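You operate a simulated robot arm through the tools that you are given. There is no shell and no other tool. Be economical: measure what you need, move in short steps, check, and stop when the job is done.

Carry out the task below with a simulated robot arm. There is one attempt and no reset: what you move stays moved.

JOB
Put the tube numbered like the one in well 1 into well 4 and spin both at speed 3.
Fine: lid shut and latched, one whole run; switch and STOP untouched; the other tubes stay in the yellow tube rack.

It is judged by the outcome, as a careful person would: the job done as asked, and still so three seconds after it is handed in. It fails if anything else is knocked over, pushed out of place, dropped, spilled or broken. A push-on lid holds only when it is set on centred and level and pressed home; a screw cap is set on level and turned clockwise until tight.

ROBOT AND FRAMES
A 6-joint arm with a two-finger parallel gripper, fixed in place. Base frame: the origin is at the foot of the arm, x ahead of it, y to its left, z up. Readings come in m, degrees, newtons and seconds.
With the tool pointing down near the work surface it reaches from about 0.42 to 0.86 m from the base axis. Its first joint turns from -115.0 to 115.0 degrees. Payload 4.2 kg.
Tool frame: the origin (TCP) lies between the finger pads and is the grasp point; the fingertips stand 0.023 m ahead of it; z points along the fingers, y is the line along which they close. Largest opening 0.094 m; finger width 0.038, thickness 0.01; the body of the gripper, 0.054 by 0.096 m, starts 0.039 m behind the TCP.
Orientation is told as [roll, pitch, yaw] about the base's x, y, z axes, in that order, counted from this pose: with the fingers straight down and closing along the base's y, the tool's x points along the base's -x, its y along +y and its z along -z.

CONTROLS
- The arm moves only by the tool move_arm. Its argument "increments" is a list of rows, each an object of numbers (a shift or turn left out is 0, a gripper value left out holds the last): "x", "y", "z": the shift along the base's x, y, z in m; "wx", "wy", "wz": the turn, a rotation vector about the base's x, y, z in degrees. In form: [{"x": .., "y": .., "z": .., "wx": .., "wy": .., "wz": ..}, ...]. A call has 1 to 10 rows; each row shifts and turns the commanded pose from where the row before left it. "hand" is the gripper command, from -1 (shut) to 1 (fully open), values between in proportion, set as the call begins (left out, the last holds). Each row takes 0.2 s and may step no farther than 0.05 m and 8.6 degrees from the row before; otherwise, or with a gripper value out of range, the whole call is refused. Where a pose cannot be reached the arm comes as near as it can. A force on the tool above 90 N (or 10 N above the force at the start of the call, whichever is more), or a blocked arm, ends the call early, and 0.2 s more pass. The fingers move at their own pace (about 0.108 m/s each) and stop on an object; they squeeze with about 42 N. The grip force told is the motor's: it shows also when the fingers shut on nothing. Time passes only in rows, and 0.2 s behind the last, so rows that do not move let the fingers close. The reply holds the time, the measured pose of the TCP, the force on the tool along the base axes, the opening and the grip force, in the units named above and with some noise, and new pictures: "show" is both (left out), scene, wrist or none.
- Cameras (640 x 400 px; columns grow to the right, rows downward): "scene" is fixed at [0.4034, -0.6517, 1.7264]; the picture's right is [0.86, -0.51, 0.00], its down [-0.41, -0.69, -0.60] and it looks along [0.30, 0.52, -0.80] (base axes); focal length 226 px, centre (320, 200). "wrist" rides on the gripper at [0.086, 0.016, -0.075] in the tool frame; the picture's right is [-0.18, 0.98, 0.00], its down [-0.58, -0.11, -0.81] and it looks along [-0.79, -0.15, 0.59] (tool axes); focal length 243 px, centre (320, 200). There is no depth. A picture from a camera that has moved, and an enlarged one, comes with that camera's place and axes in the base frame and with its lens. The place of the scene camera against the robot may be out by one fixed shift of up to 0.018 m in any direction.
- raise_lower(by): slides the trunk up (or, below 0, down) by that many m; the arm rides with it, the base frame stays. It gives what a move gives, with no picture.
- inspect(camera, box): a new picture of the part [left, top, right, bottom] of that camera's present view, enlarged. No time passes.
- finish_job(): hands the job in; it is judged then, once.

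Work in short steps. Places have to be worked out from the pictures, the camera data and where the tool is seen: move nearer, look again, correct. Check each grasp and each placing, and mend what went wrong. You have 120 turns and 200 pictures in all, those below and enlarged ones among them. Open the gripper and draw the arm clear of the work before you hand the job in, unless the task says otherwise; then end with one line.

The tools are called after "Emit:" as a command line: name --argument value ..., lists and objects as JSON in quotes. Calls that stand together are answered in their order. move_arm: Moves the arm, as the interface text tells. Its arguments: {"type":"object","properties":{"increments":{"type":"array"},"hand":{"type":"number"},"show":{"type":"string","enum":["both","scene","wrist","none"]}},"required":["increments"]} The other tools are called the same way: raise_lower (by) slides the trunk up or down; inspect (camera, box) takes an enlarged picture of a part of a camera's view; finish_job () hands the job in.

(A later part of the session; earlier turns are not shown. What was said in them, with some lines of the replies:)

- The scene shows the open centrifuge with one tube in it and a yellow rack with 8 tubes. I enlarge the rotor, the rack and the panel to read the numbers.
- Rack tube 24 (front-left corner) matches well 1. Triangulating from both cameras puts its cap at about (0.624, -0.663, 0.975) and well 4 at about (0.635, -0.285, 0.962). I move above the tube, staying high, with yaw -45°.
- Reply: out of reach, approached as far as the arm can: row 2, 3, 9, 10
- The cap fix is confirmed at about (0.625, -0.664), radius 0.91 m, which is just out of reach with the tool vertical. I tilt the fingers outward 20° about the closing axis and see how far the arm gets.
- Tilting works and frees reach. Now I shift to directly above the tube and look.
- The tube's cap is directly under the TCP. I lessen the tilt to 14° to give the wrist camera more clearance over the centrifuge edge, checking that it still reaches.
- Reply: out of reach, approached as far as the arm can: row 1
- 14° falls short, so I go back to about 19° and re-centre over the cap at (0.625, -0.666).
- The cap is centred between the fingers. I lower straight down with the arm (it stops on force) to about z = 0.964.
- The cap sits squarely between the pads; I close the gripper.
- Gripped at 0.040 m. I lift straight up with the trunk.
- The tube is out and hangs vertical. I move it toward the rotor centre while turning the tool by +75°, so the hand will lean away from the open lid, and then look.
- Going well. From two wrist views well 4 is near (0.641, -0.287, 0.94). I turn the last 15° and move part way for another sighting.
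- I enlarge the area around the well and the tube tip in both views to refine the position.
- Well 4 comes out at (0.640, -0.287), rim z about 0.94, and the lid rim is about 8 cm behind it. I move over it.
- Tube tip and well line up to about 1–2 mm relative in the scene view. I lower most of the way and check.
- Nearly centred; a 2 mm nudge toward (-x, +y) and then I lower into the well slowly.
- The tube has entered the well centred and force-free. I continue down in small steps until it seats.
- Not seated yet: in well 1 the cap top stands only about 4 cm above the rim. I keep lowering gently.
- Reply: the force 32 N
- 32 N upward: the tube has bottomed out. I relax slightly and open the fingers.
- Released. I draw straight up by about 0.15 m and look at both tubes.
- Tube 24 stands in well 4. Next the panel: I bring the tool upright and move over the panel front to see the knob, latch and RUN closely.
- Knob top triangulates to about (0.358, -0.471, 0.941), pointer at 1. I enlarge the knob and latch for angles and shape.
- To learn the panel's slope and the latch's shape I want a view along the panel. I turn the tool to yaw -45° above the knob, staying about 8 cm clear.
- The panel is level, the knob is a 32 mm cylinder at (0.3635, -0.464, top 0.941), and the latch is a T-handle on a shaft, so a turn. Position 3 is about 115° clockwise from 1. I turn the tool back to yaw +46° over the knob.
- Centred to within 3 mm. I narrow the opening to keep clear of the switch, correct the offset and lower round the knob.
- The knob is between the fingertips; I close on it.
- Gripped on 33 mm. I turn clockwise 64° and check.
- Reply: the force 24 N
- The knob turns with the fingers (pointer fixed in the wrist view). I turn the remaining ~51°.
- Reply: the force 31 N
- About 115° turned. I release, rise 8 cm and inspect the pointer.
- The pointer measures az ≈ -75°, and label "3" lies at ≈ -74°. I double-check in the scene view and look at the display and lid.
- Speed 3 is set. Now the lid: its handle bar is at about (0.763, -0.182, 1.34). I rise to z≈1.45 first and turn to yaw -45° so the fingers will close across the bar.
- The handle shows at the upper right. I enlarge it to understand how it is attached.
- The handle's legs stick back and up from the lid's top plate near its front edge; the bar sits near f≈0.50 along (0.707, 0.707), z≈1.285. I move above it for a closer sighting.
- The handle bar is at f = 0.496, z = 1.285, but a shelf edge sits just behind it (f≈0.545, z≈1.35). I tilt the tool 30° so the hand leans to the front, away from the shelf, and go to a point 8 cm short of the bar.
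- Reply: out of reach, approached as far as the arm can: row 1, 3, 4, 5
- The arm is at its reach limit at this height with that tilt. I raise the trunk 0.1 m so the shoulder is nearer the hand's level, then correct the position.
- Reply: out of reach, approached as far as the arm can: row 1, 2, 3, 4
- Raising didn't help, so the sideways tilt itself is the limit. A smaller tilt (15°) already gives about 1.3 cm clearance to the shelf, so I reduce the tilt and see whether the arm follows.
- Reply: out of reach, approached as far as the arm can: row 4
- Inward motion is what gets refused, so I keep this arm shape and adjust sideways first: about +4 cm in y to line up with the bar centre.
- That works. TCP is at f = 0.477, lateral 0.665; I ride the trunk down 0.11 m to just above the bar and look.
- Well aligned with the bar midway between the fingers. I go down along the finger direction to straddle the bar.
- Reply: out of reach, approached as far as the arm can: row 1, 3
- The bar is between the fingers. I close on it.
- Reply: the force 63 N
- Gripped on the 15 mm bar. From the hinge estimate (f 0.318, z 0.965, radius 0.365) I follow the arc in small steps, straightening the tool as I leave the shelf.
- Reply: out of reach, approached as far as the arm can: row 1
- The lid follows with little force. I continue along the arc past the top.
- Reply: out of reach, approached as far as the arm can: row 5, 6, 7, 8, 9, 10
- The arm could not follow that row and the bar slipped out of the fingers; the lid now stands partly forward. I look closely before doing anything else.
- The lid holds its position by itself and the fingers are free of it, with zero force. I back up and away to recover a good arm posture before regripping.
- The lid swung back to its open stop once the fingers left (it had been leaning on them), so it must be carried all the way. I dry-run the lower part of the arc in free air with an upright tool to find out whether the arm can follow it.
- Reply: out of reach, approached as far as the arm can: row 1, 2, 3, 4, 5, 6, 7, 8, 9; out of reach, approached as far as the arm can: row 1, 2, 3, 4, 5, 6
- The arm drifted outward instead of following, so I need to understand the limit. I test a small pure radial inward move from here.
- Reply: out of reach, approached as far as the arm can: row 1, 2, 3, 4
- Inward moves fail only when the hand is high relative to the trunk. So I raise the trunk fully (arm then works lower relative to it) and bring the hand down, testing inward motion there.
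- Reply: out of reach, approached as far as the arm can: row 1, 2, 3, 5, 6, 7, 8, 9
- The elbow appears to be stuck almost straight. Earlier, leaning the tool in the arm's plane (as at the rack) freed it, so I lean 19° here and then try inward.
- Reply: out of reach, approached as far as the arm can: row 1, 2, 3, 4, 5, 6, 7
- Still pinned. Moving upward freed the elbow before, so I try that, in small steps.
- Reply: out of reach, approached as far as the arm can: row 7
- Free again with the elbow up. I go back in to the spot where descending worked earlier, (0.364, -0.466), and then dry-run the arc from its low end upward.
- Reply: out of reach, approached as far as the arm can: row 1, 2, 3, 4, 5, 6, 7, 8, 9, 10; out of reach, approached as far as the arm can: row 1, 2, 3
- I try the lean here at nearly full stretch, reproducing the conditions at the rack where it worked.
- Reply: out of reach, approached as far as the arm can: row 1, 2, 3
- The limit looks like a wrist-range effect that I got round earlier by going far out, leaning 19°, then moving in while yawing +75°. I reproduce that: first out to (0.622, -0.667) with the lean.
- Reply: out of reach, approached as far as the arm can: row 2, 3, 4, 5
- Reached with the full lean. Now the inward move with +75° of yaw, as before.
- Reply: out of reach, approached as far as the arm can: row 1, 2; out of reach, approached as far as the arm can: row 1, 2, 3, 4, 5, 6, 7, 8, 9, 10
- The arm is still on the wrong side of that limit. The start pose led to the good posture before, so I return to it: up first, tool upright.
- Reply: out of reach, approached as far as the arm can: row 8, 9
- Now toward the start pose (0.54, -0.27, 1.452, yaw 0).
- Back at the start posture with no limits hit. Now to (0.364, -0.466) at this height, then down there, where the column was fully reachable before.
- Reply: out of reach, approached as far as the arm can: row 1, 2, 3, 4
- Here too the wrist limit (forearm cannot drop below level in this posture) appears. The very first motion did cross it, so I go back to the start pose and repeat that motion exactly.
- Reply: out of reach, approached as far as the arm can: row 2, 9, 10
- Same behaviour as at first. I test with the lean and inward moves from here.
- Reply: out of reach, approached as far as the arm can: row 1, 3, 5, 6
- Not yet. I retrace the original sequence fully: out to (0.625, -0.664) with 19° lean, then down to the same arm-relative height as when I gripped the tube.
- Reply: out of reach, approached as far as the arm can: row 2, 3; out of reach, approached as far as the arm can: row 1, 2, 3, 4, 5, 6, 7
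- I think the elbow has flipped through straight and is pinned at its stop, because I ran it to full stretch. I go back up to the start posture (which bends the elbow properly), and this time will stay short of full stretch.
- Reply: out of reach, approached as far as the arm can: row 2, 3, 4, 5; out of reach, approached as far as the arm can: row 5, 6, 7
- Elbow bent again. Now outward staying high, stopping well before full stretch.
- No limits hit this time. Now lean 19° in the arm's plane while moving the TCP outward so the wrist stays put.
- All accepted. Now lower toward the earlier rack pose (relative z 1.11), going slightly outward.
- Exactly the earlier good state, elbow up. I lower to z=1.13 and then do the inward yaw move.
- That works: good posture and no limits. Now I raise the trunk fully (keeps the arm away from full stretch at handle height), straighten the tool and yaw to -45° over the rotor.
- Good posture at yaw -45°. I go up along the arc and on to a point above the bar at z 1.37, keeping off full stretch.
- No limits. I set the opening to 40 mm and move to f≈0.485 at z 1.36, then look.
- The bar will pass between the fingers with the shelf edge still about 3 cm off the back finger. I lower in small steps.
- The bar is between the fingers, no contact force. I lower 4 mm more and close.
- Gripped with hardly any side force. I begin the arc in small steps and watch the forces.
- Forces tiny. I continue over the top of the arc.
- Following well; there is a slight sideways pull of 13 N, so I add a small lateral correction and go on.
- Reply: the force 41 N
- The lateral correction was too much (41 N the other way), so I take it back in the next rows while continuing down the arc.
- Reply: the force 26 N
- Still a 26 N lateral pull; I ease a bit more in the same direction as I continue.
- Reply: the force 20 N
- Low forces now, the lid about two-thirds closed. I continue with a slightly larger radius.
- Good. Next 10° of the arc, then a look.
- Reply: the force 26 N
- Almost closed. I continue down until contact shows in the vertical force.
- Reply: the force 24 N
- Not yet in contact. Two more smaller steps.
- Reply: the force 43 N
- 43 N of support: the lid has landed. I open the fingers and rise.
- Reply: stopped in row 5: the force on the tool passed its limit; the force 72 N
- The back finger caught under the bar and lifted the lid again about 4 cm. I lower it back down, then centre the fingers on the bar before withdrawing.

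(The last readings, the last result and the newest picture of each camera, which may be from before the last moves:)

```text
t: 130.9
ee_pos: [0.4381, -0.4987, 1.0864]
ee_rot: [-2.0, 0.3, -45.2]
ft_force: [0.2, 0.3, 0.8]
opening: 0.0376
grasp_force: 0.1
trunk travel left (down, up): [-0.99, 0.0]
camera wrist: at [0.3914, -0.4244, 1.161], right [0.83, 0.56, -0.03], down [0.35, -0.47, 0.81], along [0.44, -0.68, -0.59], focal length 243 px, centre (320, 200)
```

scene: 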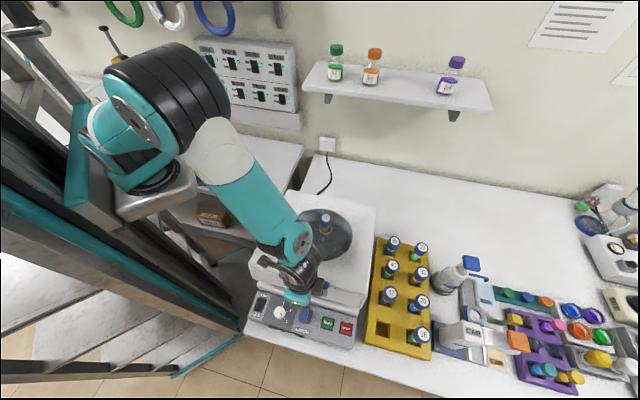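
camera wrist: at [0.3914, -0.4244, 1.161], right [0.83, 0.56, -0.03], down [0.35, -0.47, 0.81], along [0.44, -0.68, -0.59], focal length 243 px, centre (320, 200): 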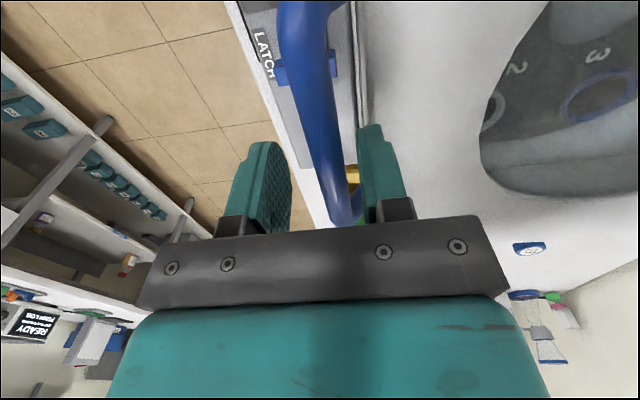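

Free again, zero force and the lid is down. I shift 7 mm toward the back so both fingers clear the bar, then rise slowly.

Emit:
move_arm --increments '[{"x": 0.005, "y": 0.005}, {"z": 0.008}, {"z": 0.01}, {"z": 0.01}, {"z": 0.015}, {"z": 0.02}, {"z": 0.03}]'

Emit:
inspect --camera "scene" --box '[230, 170, 400, 350]'

```text
t: 132.5
ee_pos: [0.4429, -0.4899, 1.1795]
ee_rot: [-1.8, 0.5, -45.0]
ft_force: [-0.7, 0.0, -1.0]
opening: 0.0375
grasp_force: 0.0
trunk travel left (down, up): [-0.99, 0.0]
camera wrist: at [0.3967, -0.4171, 1.2538], right [0.83, 0.56, -0.03], down [0.36, -0.47, 0.81], along [0.44, -0.68, -0.59], focal length 243 px, centre (320, 200)
```

scene: 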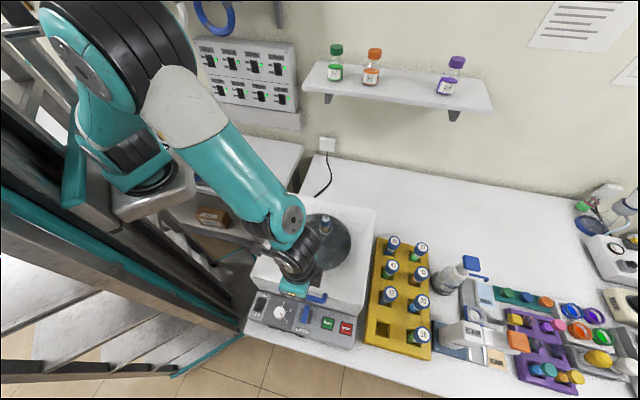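
wrist: 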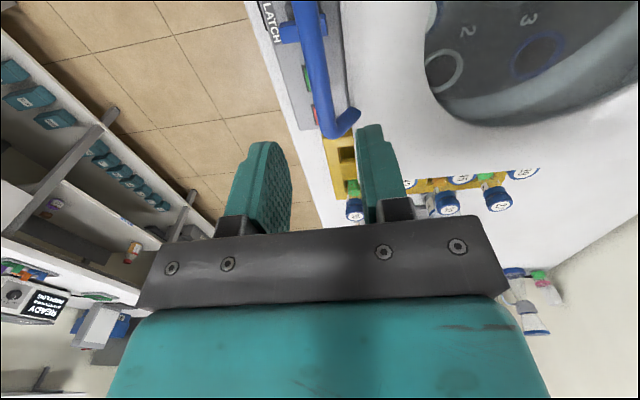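

```text
2.22 times, centred on (315, 260) of scene
camera zoom: at [0.4034, -0.6517, 1.7264], right [0.86, -0.51, 0.0], down [-0.41, -0.69, -0.6], along [0.3, 0.52, -0.8], focal length 503 px, centre (331, 67)
```

zoom: 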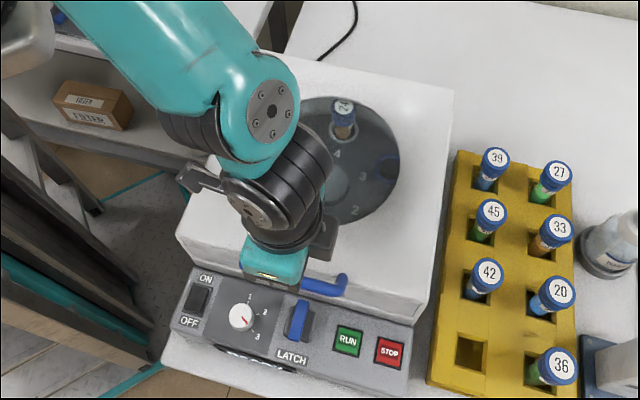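

The lid is shut and free. For the latch I'll use closed fingers at yaw +45° to push the front end of the T-handle round, working in front of the lid handle. I go to a standby point in front, turning the tool.

Emit:
move_arm --increments '[{"x": -0.003, "y": -0.008, "z": 0.012, "wz": 8.2}, {"x": -0.003, "y": -0.008, "z": 0.012, "wz": 8.2}, {"x": -0.003, "y": -0.008, "z": 0.012, "wz": 8.2}, {"x": -0.003, "y": -0.008, "z": 0.012, "wz": 8.2}, {"x": -0.003, "y": -0.008, "z": 0.012, "wz": 8.2}, {"x": -0.003, "y": -0.008, "z": 0.01, "wz": 8.2}, {"x": -0.003, "y": -0.008, "wz": 8.2}, {"x": -0.003, "y": -0.01, "wz": 8.2}, {"wz": 8.2}, {"wz": 8.2}]' --show "none" --hand -1

Emit:
raise_lower --by -0.12

Emit:
move_arm --increments '[{"wz": 8}, {}]'

Emit:
inspect --camera "wrist" --box '[160, 0, 480, 200]'

```text
t: 134.7
ee_pos: [0.4186, -0.5594, 1.2485]
ee_rot: [-1.8, 0.3, 37.1]
ft_force: [0.3, 0.7, 0.2]
opening: 0.0002
grasp_force: 41.8
trunk travel left (down, up): [-0.99, 0.0]
```

```text
t: 136.2
ee_pos: [0.4173, -0.5577, 1.1292]
ee_rot: [-1.8, 0.4, 36.9]
ft_force: [-0.2, 0.6, -0.1]
opening: 0.0
grasp_force: 41.9
trunk travel left (down, up): [-0.87, 0.12]
```

```text
t: 136.8
ee_pos: [0.4177, -0.5589, 1.1301]
ee_rot: [-1.7, 0.4, 45.0]
ft_force: [0.8, -1.0, 0.6]
opening: 0.0
grasp_force: 41.9
trunk travel left (down, up): [-0.87, 0.12]
camera wrist: at [0.3457, -0.6073, 1.203], right [-0.56, 0.83, -0.03], down [0.47, 0.36, 0.81], along [0.68, 0.44, -0.59], focal length 243 px, centre (320, 200)
```

scene: 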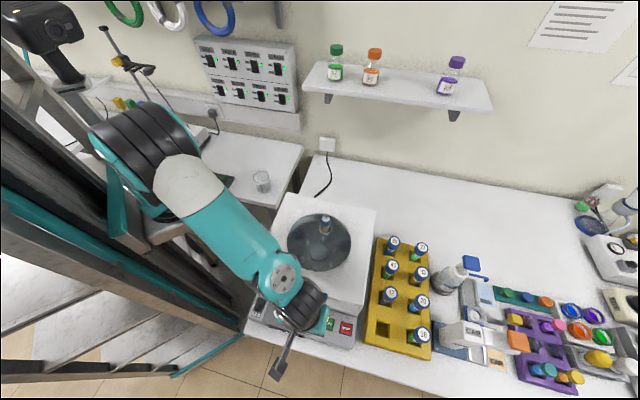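
wrist: 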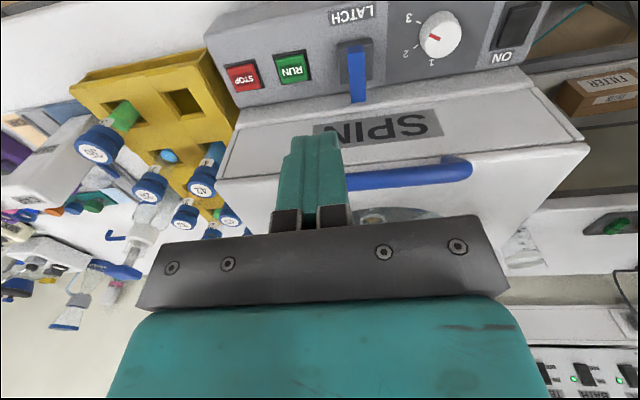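

```text
2.00 times, centred on (320, 100) of wrist
camera zoom: at [0.3457, -0.6073, 1.203], right [-0.56, 0.83, -0.03], down [0.47, 0.36, 0.81], along [0.68, 0.44, -0.59], focal length 485 px, centre (320, 400)
```

zoom: 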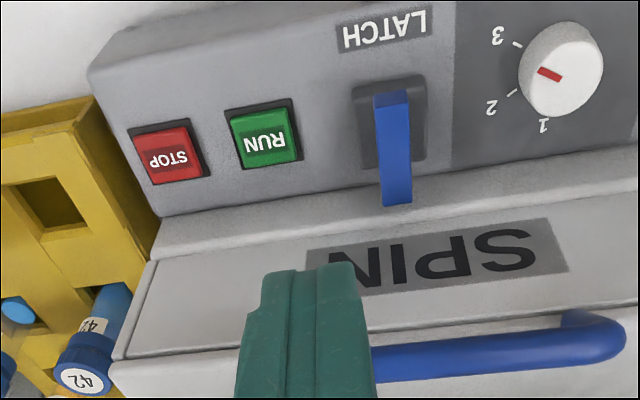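

The pointer reads 3. The T-handle runs f = -0.087…-0.036 at lateral 0.667. I lower the closed fingers beside its front end, on the RUN side.

Emit:
move_arm --increments '[{"x": 0.0085, "y": 0.002}, {"z": -0.04}, {"z": -0.04}, {"z": -0.04}, {"z": -0.02}, {"z": -0.013}, {}]'

Emit:
inspect --camera "wrist" --box '[160, 0, 480, 200]'

Emit:
inspect --camera "scene" --box '[240, 285, 370, 350]'

```text
t: 138.4
ee_pos: [0.427, -0.5571, 0.9752]
ee_rot: [-1.8, 0.5, 45.1]
ft_force: [-0.3, 0.8, -0.6]
opening: 0.0
grasp_force: 41.7
trunk travel left (down, up): [-0.87, 0.12]
camera wrist: at [0.3547, -0.6053, 1.0501], right [-0.56, 0.83, -0.03], down [0.47, 0.36, 0.81], along [0.68, 0.44, -0.59], focal length 243 px, centre (320, 200)
```

scene: 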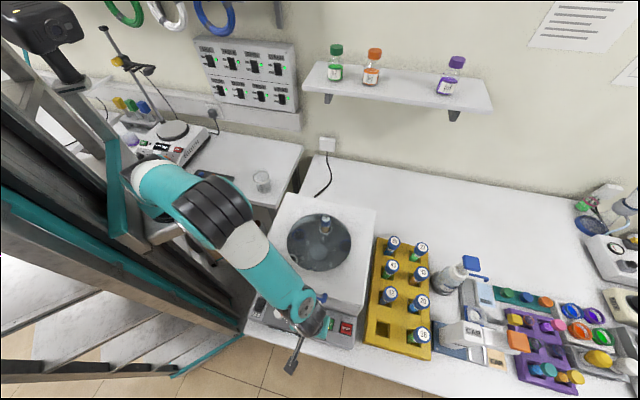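
wrist: 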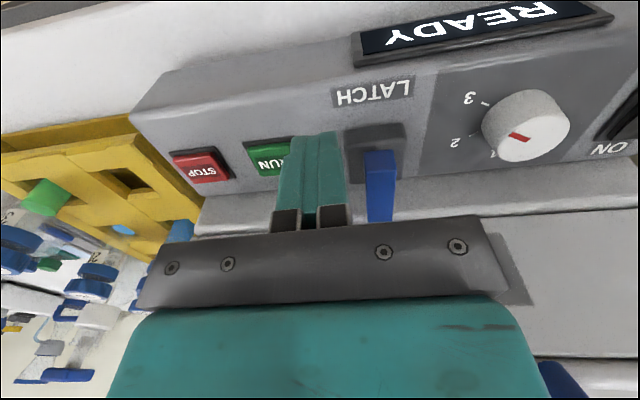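

```text
2.00 times, centred on (320, 100) of wrist
camera zoom: at [0.3547, -0.6053, 1.0501], right [-0.56, 0.83, -0.03], down [0.47, 0.36, 0.81], along [0.68, 0.44, -0.59], focal length 485 px, centre (320, 400)
```

zoom: 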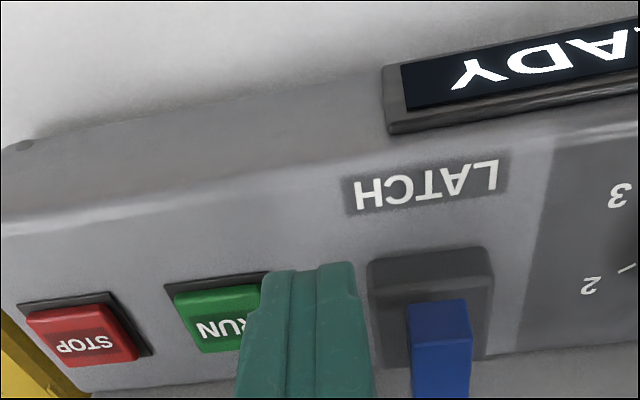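

```text
4.92 times, centred on (305, 318) of scene
camera zoom: at [0.4034, -0.6517, 1.7264], right [0.86, -0.51, 0.0], down [-0.41, -0.69, -0.6], along [0.3, 0.52, -0.8], focal length 1115 px, centre (394, -378)
```

zoom: 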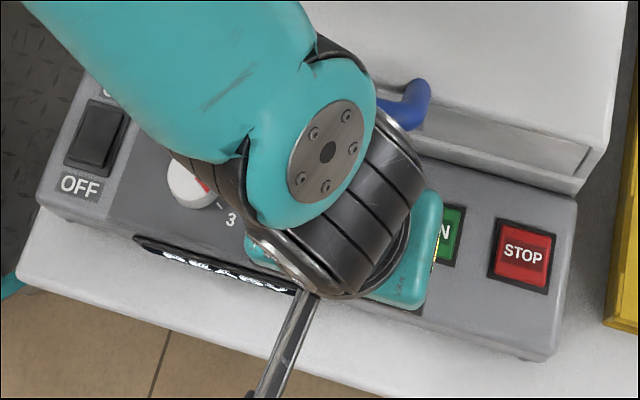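

Fingers sit beside the T-handle's front end. I push toward the knob side (clockwise) in small steps, watching the force.

Emit:
move_arm --increments '[{"x": -0.0035, "y": 0.0035}, {"x": -0.0035, "y": 0.0035}, {"x": -0.0035, "y": 0.0035}, {"x": -0.0035, "y": 0.0035}, {}]' --show "wrist"

```text
t: 139.6
ee_pos: [0.4119, -0.542, 0.9765]
ee_rot: [-1.8, 0.4, 44.9]
ft_force: [-3.4, -3.7, -0.1]
opening: 0.0004
grasp_force: 42.4
trunk travel left (down, up): [-0.87, 0.12]
camera wrist: at [0.3386, -0.5904, 1.0515], right [-0.56, 0.83, -0.03], down [0.47, 0.36, 0.81], along [0.68, 0.44, -0.59], focal length 243 px, centre (320, 200)
```

wrist: 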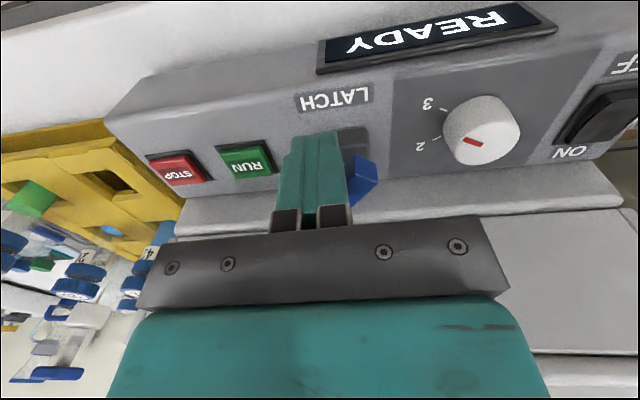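

It turns easily, already about 35–40°. I keep pushing round, now adding some motion toward the machine.

Emit:
move_arm --increments '[{"x": -0.0035, "y": 0.0035}, {"x": -0.0025, "y": 0.0045}, {"x": -0.0025, "y": 0.0045}, {"x": -0.0015, "y": 0.0045}, {}]' --show "wrist"

```text
t: 140.8
ee_pos: [0.403, -0.5266, 0.9754]
ee_rot: [-1.9, 0.4, 44.9]
ft_force: [0.0, -0.3, -0.3]
opening: 0.0001
grasp_force: 41.9
trunk travel left (down, up): [-0.87, 0.12]
camera wrist: at [0.3298, -0.5737, 1.0501], right [-0.56, 0.83, -0.03], down [0.47, 0.36, 0.81], along [0.68, 0.44, -0.59], focal length 243 px, centre (320, 200)
```

wrist: 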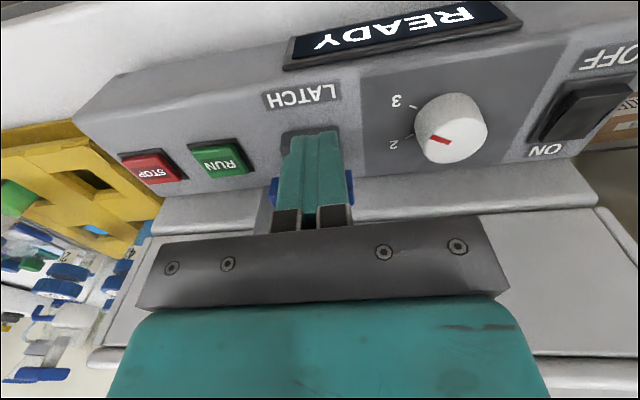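

The handle now seems to lie across. I back off toward the front and up for a clear look.

Emit:
move_arm --increments '[{"x": -0.012, "y": -0.012}, {"x": -0.015, "y": -0.015, "z": 0.02}, {"z": 0.04}, {"z": 0.04}, {}]'

Emit:
inspect --camera "wrist" --box '[160, 0, 480, 200]'

```text
t: 142.0
ee_pos: [0.3759, -0.5547, 1.0762]
ee_rot: [-1.7, 0.4, 44.9]
ft_force: [0.0, -0.1, -0.7]
opening: 0.0
grasp_force: 42.0
trunk travel left (down, up): [-0.87, 0.12]
camera wrist: at [0.3035, -0.6032, 1.1507], right [-0.56, 0.83, -0.03], down [0.47, 0.35, 0.81], along [0.68, 0.44, -0.59], focal length 243 px, centre (320, 200)
```

scene: 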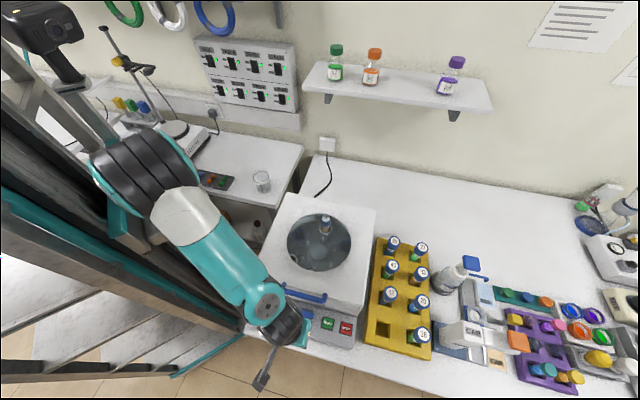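
wrist: 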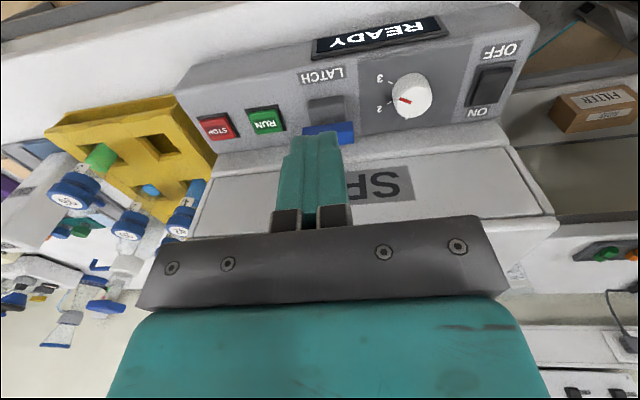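

```text
2.00 times, centred on (320, 100) of wrist
camera zoom: at [0.3035, -0.6032, 1.1507], right [-0.56, 0.83, -0.03], down [0.47, 0.35, 0.81], along [0.68, 0.44, -0.59], focal length 485 px, centre (320, 400)
```

zoom: 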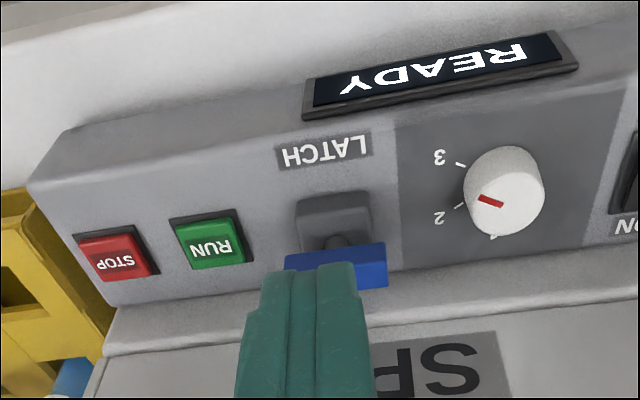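

The T-handle lies across, parallel to the panel: about 90°. To be sure it is at its stop I push gently once more on its left arm.

Emit:
move_arm --increments '[{"x": 0.0024, "y": 0.0209}, {"z": -0.04}, {"z": -0.04}, {"z": -0.021}, {"x": 0.008, "y": 0.008}, {"x": 0.004, "y": 0.004}, {"x": 0.003, "y": 0.003}, {}]' --show "wrist"

```text
t: 143.8
ee_pos: [0.3945, -0.5179, 0.9746]
ee_rot: [-1.9, 0.4, 44.9]
ft_force: [-0.3, -0.4, 0.3]
opening: 0.0
grasp_force: 42.1
trunk travel left (down, up): [-0.87, 0.12]
camera wrist: at [0.3211, -0.5663, 1.0499], right [-0.56, 0.83, -0.03], down [0.47, 0.36, 0.81], along [0.68, 0.44, -0.59], focal length 243 px, centre (320, 200)
```

wrist: 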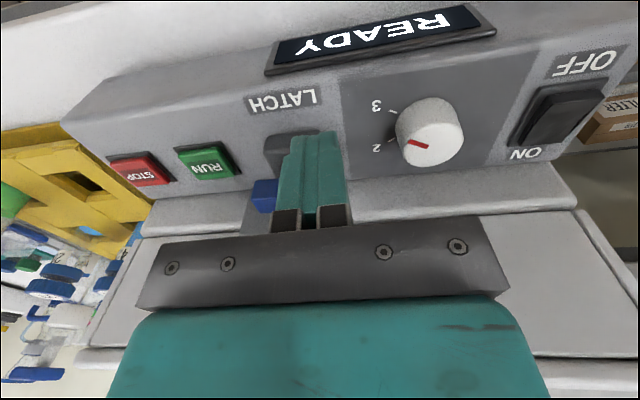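

No contact yet; a few millimetres more.

Emit:
move_arm --increments '[{"x": 0.002, "y": 0.002}, {"x": 0.002, "y": 0.002}, {"x": 0.002, "y": 0.002}, {}]' --show "none"

```text
t: 144.8
ee_pos: [0.3945, -0.5178, 0.9758]
ee_rot: [-1.9, 1.1, 44.5]
ft_force: [-35.0, -42.8, -7.6]
opening: 0.0
grasp_force: 42.3
trunk travel left (down, up): [-0.87, 0.12]
```

55 N resistance: the latch is against its stop. I back off, rise and move over the RUN button at about (0.470, -0.572).

Emit:
move_arm --increments '[{"x": -0.01, "y": -0.01}, {"x": -0.016, "y": -0.016}, {"z": 0.03}, {"z": 0.03}, {"x": 0.032, "y": -0.0113}, {"x": 0.032, "y": -0.0113}, {"x": 0.0314, "y": -0.0113}, {}]'

Emit:
inspect --camera "wrist" --box '[160, 0, 480, 200]'

```text
t: 146.6
ee_pos: [0.4675, -0.5695, 1.035]
ee_rot: [-1.8, 0.3, 44.9]
ft_force: [-11.4, -6.0, 3.9]
opening: 0.0002
grasp_force: 41.8
trunk travel left (down, up): [-0.87, 0.12]
camera wrist: at [0.3944, -0.6174, 1.1094], right [-0.56, 0.83, -0.03], down [0.47, 0.35, 0.81], along [0.68, 0.44, -0.59], focal length 243 px, centre (320, 200)
```

scene: 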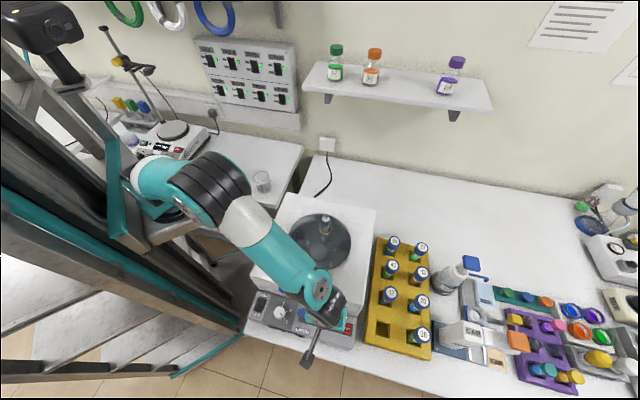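
wrist: 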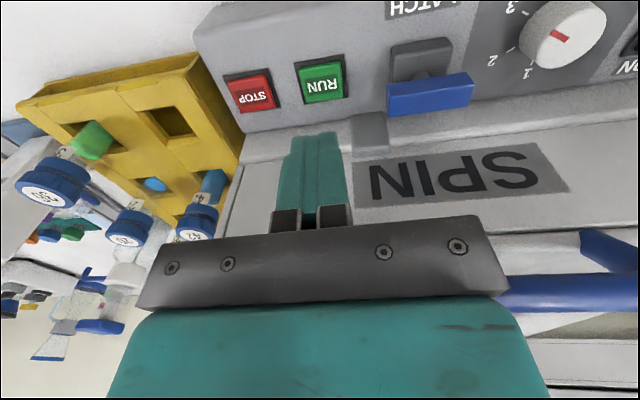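

```text
2.00 times, centred on (320, 100) of wrist
camera zoom: at [0.3944, -0.6174, 1.1094], right [-0.56, 0.83, -0.03], down [0.47, 0.35, 0.81], along [0.68, 0.44, -0.59], focal length 485 px, centre (320, 400)
```

zoom: 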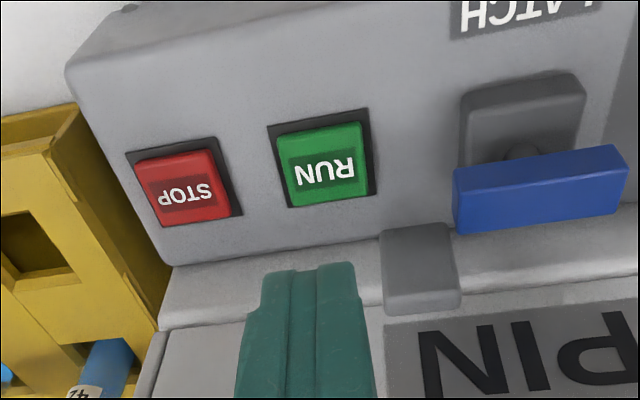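

There is a 12 N contact, with the gripper body just touching the lid handle's end. I lean the hand 12° to the front to clear it and align with RUN's front half.

Emit:
move_arm --increments '[{"x": -0.006, "y": -0.006}, {"wx": 4.3, "wy": -4.3}, {"wx": 4.3, "wy": -4.3}, {"x": 0.004, "y": 0.001}, {}]' --show "none"

Emit:
inspect --camera "wrist" --box '[160, 0, 480, 200]'

Emit:
inspect --camera "scene" --box '[240, 255, 370, 350]'

```text
t: 147.8
ee_pos: [0.4667, -0.5754, 1.0358]
ee_rot: [-1.8, -11.8, 45.0]
ft_force: [-0.3, -0.6, -0.3]
opening: 0.0
grasp_force: 42.1
trunk travel left (down, up): [-0.87, 0.12]
```

```text
2.00 times, centred on (320, 100) of wrist
camera zoom: at [0.3837, -0.633, 1.0893], right [-0.56, 0.83, 0.01], down [0.34, 0.23, 0.91], along [0.75, 0.51, -0.41], focal length 485 px, centre (320, 400)
```

zoom: 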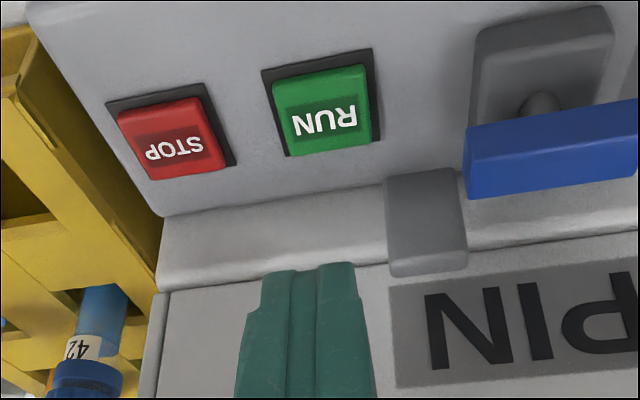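

```text
4.21 times, centred on (305, 302) of scene
camera zoom: at [0.4034, -0.6517, 1.7264], right [0.86, -0.51, 0.0], down [-0.41, -0.69, -0.6], along [0.3, 0.52, -0.8], focal length 954 px, centre (383, -232)
```

zoom: 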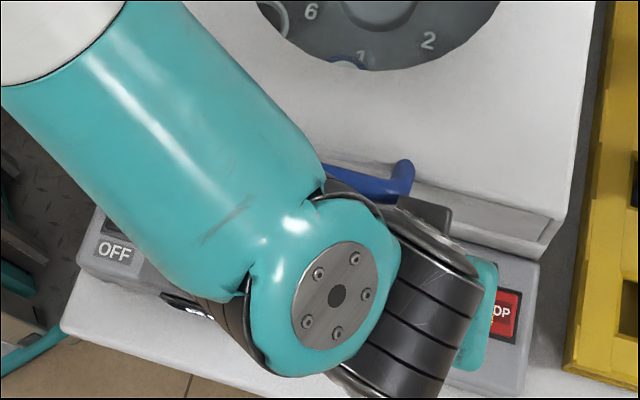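

Clear now, and the fingertip will land on RUN. I lower and press in small steps.

Emit:
move_arm --increments '[{"z": -0.03}, {"z": -0.03}, {"z": -0.014}, {}]'

Emit:
inspect --camera "wrist" --box '[160, 0, 480, 200]'

```text
t: 148.8
ee_pos: [0.4659, -0.5764, 0.9591]
ee_rot: [-1.8, -11.8, 44.8]
ft_force: [0.2, -0.1, 0.3]
opening: 0.0
grasp_force: 42.6
trunk travel left (down, up): [-0.87, 0.12]
camera wrist: at [0.3838, -0.6342, 1.0143], right [-0.56, 0.83, 0.01], down [0.34, 0.23, 0.91], along [0.75, 0.51, -0.41], focal length 243 px, centre (320, 200)
```

scene: 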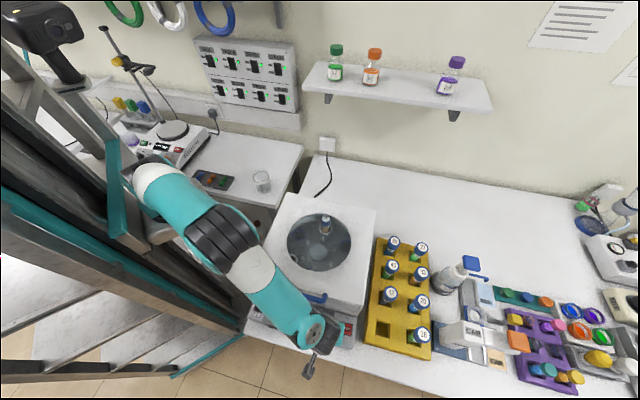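
wrist: 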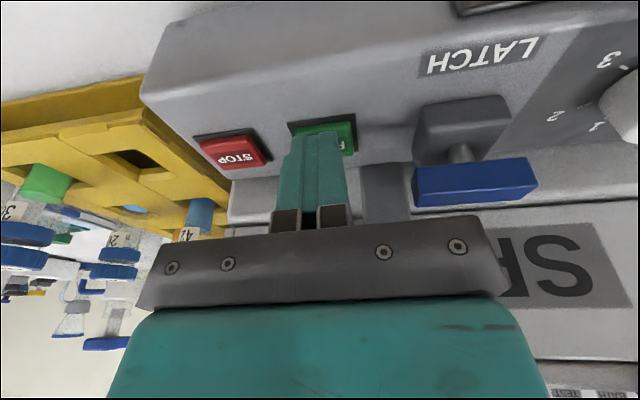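

```text
2.00 times, centred on (320, 100) of wrist
camera zoom: at [0.3838, -0.6342, 1.0143], right [-0.56, 0.83, 0.01], down [0.34, 0.23, 0.91], along [0.75, 0.51, -0.41], focal length 485 px, centre (320, 400)
```

zoom: 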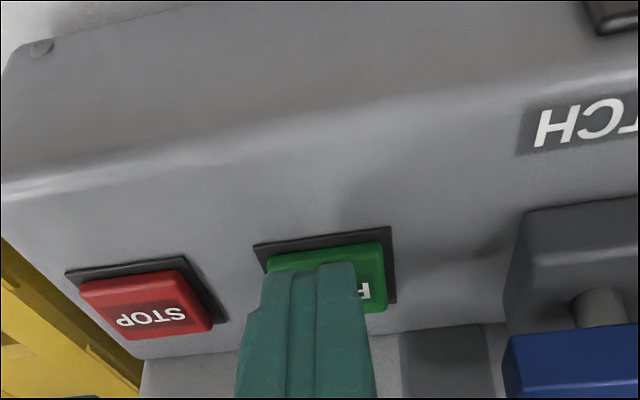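

Fingertip just above RUN. A 3 mm shift away from STOP, then press.

Emit:
move_arm --increments '[{"x": -0.002, "y": 0.002}, {"z": -0.003}, {"z": -0.003}, {"z": -0.003}, {}]' --show "none"

```text
t: 150.0
ee_pos: [0.4651, -0.574, 0.9514]
ee_rot: [-1.7, -11.8, 44.9]
ft_force: [-0.5, 0.8, -1.1]
opening: 0.0001
grasp_force: 42.0
trunk travel left (down, up): [-0.87, 0.12]
```

Emit:
move_arm --increments '[{"z": -0.003}, {"z": -0.003}, {"z": -0.002}, {}]' --show "none"

Emit:
inspect --camera "wrist" --box '[160, 0, 480, 200]'

```text
t: 151.0
ee_pos: [0.4645, -0.5716, 0.9461]
ee_rot: [-2.1, -11.7, 45.0]
ft_force: [-2.1, 9.5, 36.4]
opening: 0.0
grasp_force: 41.7
trunk travel left (down, up): [-0.87, 0.12]
```

```text
2.00 times, centred on (320, 100) of wrist
camera zoom: at [0.3823, -0.6309, 1.0012], right [-0.56, 0.83, 0.0], down [0.34, 0.23, 0.91], along [0.75, 0.51, -0.41], focal length 485 px, centre (320, 400)
```

zoom: 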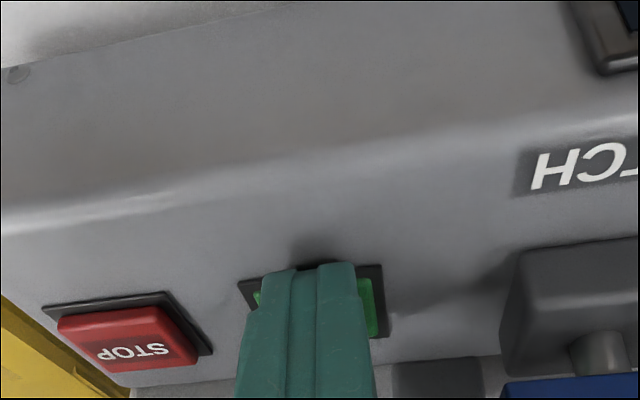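

RUN is pressed in (36 N). I lift off and move back to read the display.

Emit:
move_arm --increments '[{"z": 0.01}, {"z": 0.03}, {"x": -0.02, "y": -0.02, "z": 0.03}, {"x": -0.03, "y": 0.0, "z": 0.03}, {"x": -0.02, "y": 0.0, "z": 0.02}]'

Emit:
inspect --camera "wrist" --box '[160, 0, 480, 200]'

Emit:
inspect --camera "scene" --box '[240, 180, 400, 350]'

```text
t: 152.2
ee_pos: [0.3976, -0.5895, 1.0641]
ee_rot: [-1.9, -11.7, 45.0]
ft_force: [0.0, 0.2, -0.5]
opening: 0.0001
grasp_force: 41.9
trunk travel left (down, up): [-0.87, 0.12]
camera wrist: at [0.3147, -0.6476, 1.1191], right [-0.56, 0.83, 0.01], down [0.35, 0.23, 0.91], along [0.75, 0.51, -0.41], focal length 243 px, centre (320, 200)
```

scene: 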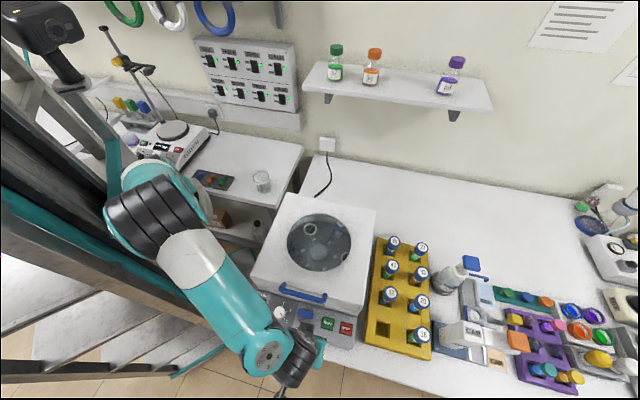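
wrist: 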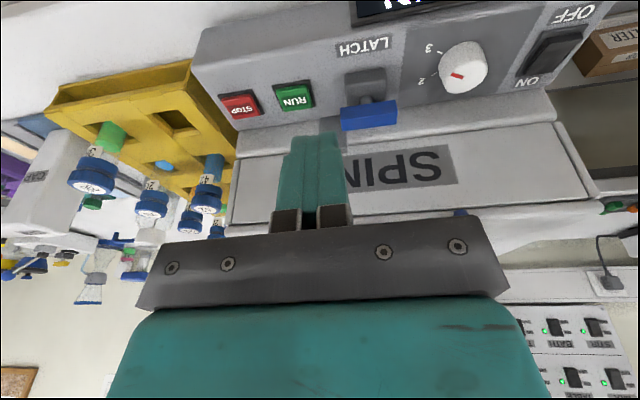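

```text
2.00 times, centred on (320, 100) of wrist
camera zoom: at [0.3147, -0.6476, 1.1191], right [-0.56, 0.83, 0.01], down [0.35, 0.23, 0.91], along [0.75, 0.51, -0.41], focal length 485 px, centre (320, 400)
```

zoom: 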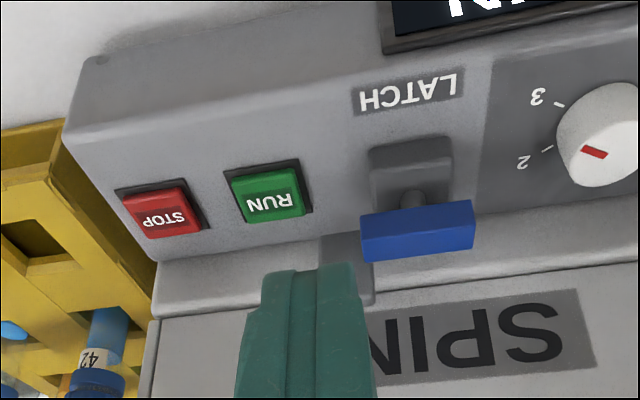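

```text
2.35 times, centred on (320, 265) of scene
camera zoom: at [0.4034, -0.6517, 1.7264], right [0.86, -0.51, 0.0], down [-0.41, -0.69, -0.6], along [0.3, 0.52, -0.8], focal length 533 px, centre (320, 47)
```

zoom: 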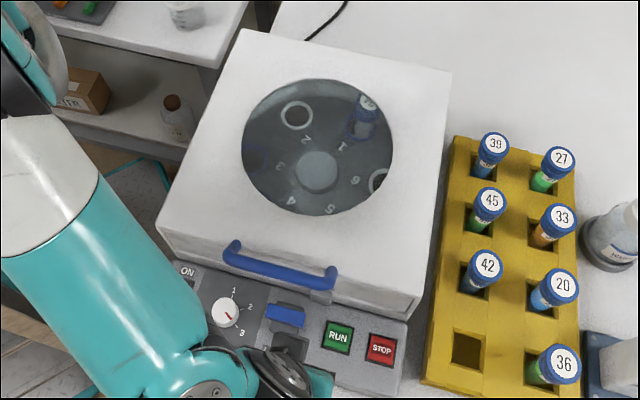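

The rotor is turning. I move a little back and up so the display comes into view, and wait.

Emit:
move_arm --increments '[{"x": -0.02, "y": 0.0, "z": 0.02, "wx": -4.2, "wy": 4.2}, {"x": -0.02, "y": 0.0, "z": 0.02, "wx": -4.2, "wy": 4.2}, {"x": -0.01, "y": 0.005, "z": 0.02}, {}, {}, {}, {}, {}]'

Emit:
inspect --camera "wrist" --box '[280, 0, 560, 140]'

```text
t: 154.0
ee_pos: [0.346, -0.5899, 1.125]
ee_rot: [-1.8, 0.1, 44.9]
ft_force: [-1.1, 0.4, -0.7]
opening: 0.0
grasp_force: 42.0
trunk travel left (down, up): [-0.87, 0.12]
camera wrist: at [0.272, -0.6385, 1.1992], right [-0.56, 0.83, -0.03], down [0.47, 0.35, 0.81], along [0.68, 0.44, -0.59], focal length 243 px, centre (320, 200)
```

scene: 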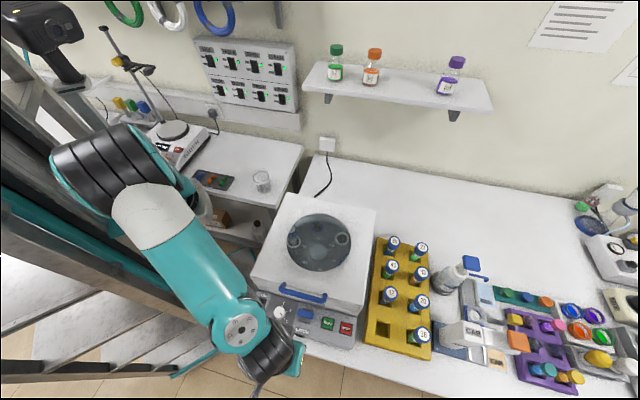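
wrist: 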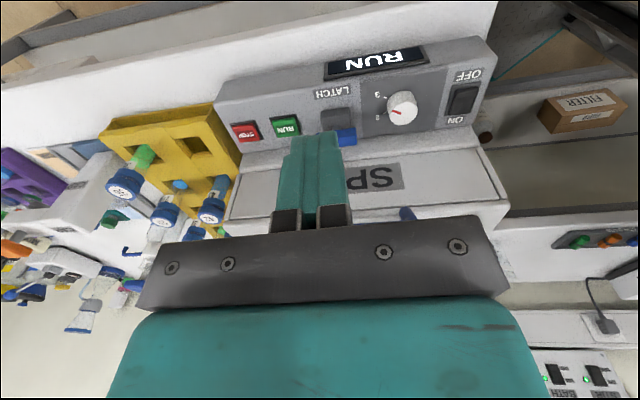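

```text
2.29 times, centred on (420, 70) of wrist
camera zoom: at [0.272, -0.6385, 1.1992], right [-0.56, 0.83, -0.03], down [0.47, 0.35, 0.81], along [0.68, 0.44, -0.59], focal length 555 px, centre (91, 497)
```

zoom: 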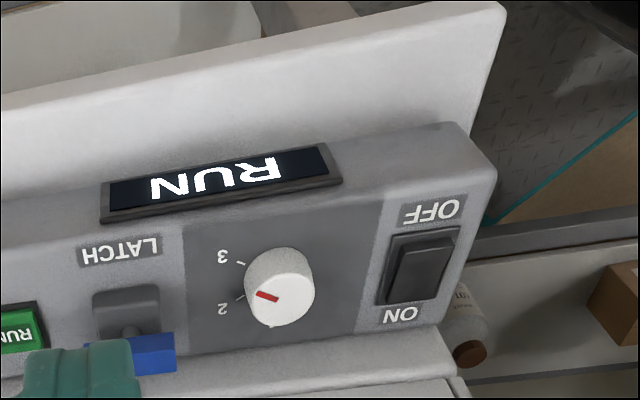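

The display says RUN and the pointer lines up with the 3 tick. I wait for the run to end.

Emit:
move_arm --increments '[{}, {}, {}, {}, {}, {}, {}, {}, {}, {}]' --show "none" --hand 0

Emit:
move_arm --increments '[{}, {}, {}, {}, {}, {}, {}, {}, {}, {}]' --show "none"

Emit:
move_arm --increments '[{}, {}, {}, {}, {}, {}, {}, {}, {}, {}]' --show "none"

Emit:
inspect --camera "wrist" --box '[280, 0, 560, 140]'

```text
t: 156.2
ee_pos: [0.3451, -0.5899, 1.1246]
ee_rot: [-1.8, 0.2, 44.9]
ft_force: [-0.7, 0.2, 0.8]
opening: 0.0471
grasp_force: 0.0
trunk travel left (down, up): [-0.87, 0.12]
```

```text
t: 158.4
ee_pos: [0.3445, -0.5897, 1.1249]
ee_rot: [-1.8, 0.1, 44.9]
ft_force: [0.2, -0.1, -0.3]
opening: 0.0469
grasp_force: 0.1
trunk travel left (down, up): [-0.87, 0.12]
```

```text
t: 160.6
ee_pos: [0.3452, -0.5898, 1.1242]
ee_rot: [-1.7, 0.2, 44.9]
ft_force: [0.0, 0.3, 0.0]
opening: 0.0469
grasp_force: 0.0
trunk travel left (down, up): [-0.87, 0.12]
```

```text
2.29 times, centred on (420, 70) of wrist
camera zoom: at [0.2719, -0.6385, 1.1992], right [-0.56, 0.83, -0.03], down [0.47, 0.35, 0.81], along [0.68, 0.44, -0.59], focal length 555 px, centre (91, 497)
```

zoom: 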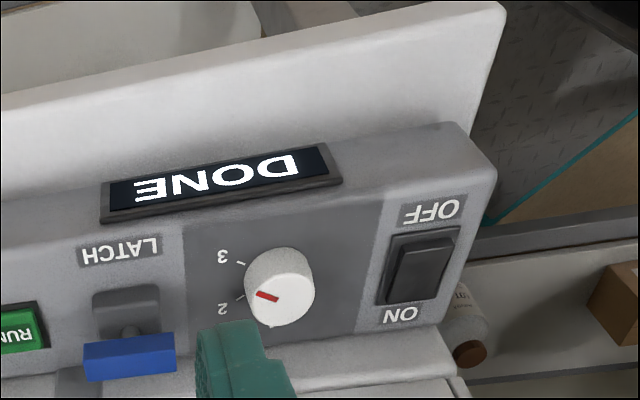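

The display shows DONE. I open the gripper, rise clear and do a last overall check.

Emit:
move_arm --increments '[{"z": 0.03}, {"z": 0.03}, {"z": 0.03}, {"z": 0.03}, {"z": 0.02}, {}]' --hand 1 --show "scene"

Emit:
inspect --camera "scene" --box '[240, 180, 450, 350]'

```text
t: 162.0
ee_pos: [0.3461, -0.5924, 1.2644]
ee_rot: [-1.8, 0.0, 44.9]
ft_force: [0.9, -0.1, 0.1]
opening: 0.0939
grasp_force: 0.0
trunk travel left (down, up): [-0.87, 0.12]
```

scene: 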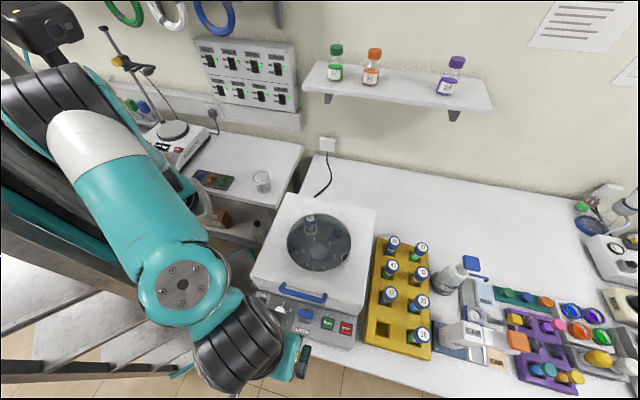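

```text
2.35 times, centred on (345, 265) of scene
camera zoom: at [0.4034, -0.6517, 1.7264], right [0.86, -0.51, 0.0], down [-0.41, -0.69, -0.6], along [0.3, 0.52, -0.8], focal length 533 px, centre (261, 47)
```

zoom: 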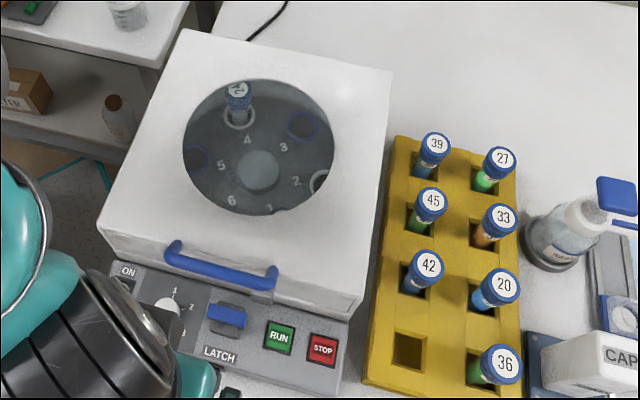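

The lid is shut and latched, the display reads DONE, the other seven tubes are still in the rack, and the arm is clear. I hand the job in.

Emit:
finish_job

```text
The job is handed in.
```

The second tube 24 is in well 4 opposite well 1, the lid is shut and latched, and one whole run at speed 3 finished with DONE on the display.
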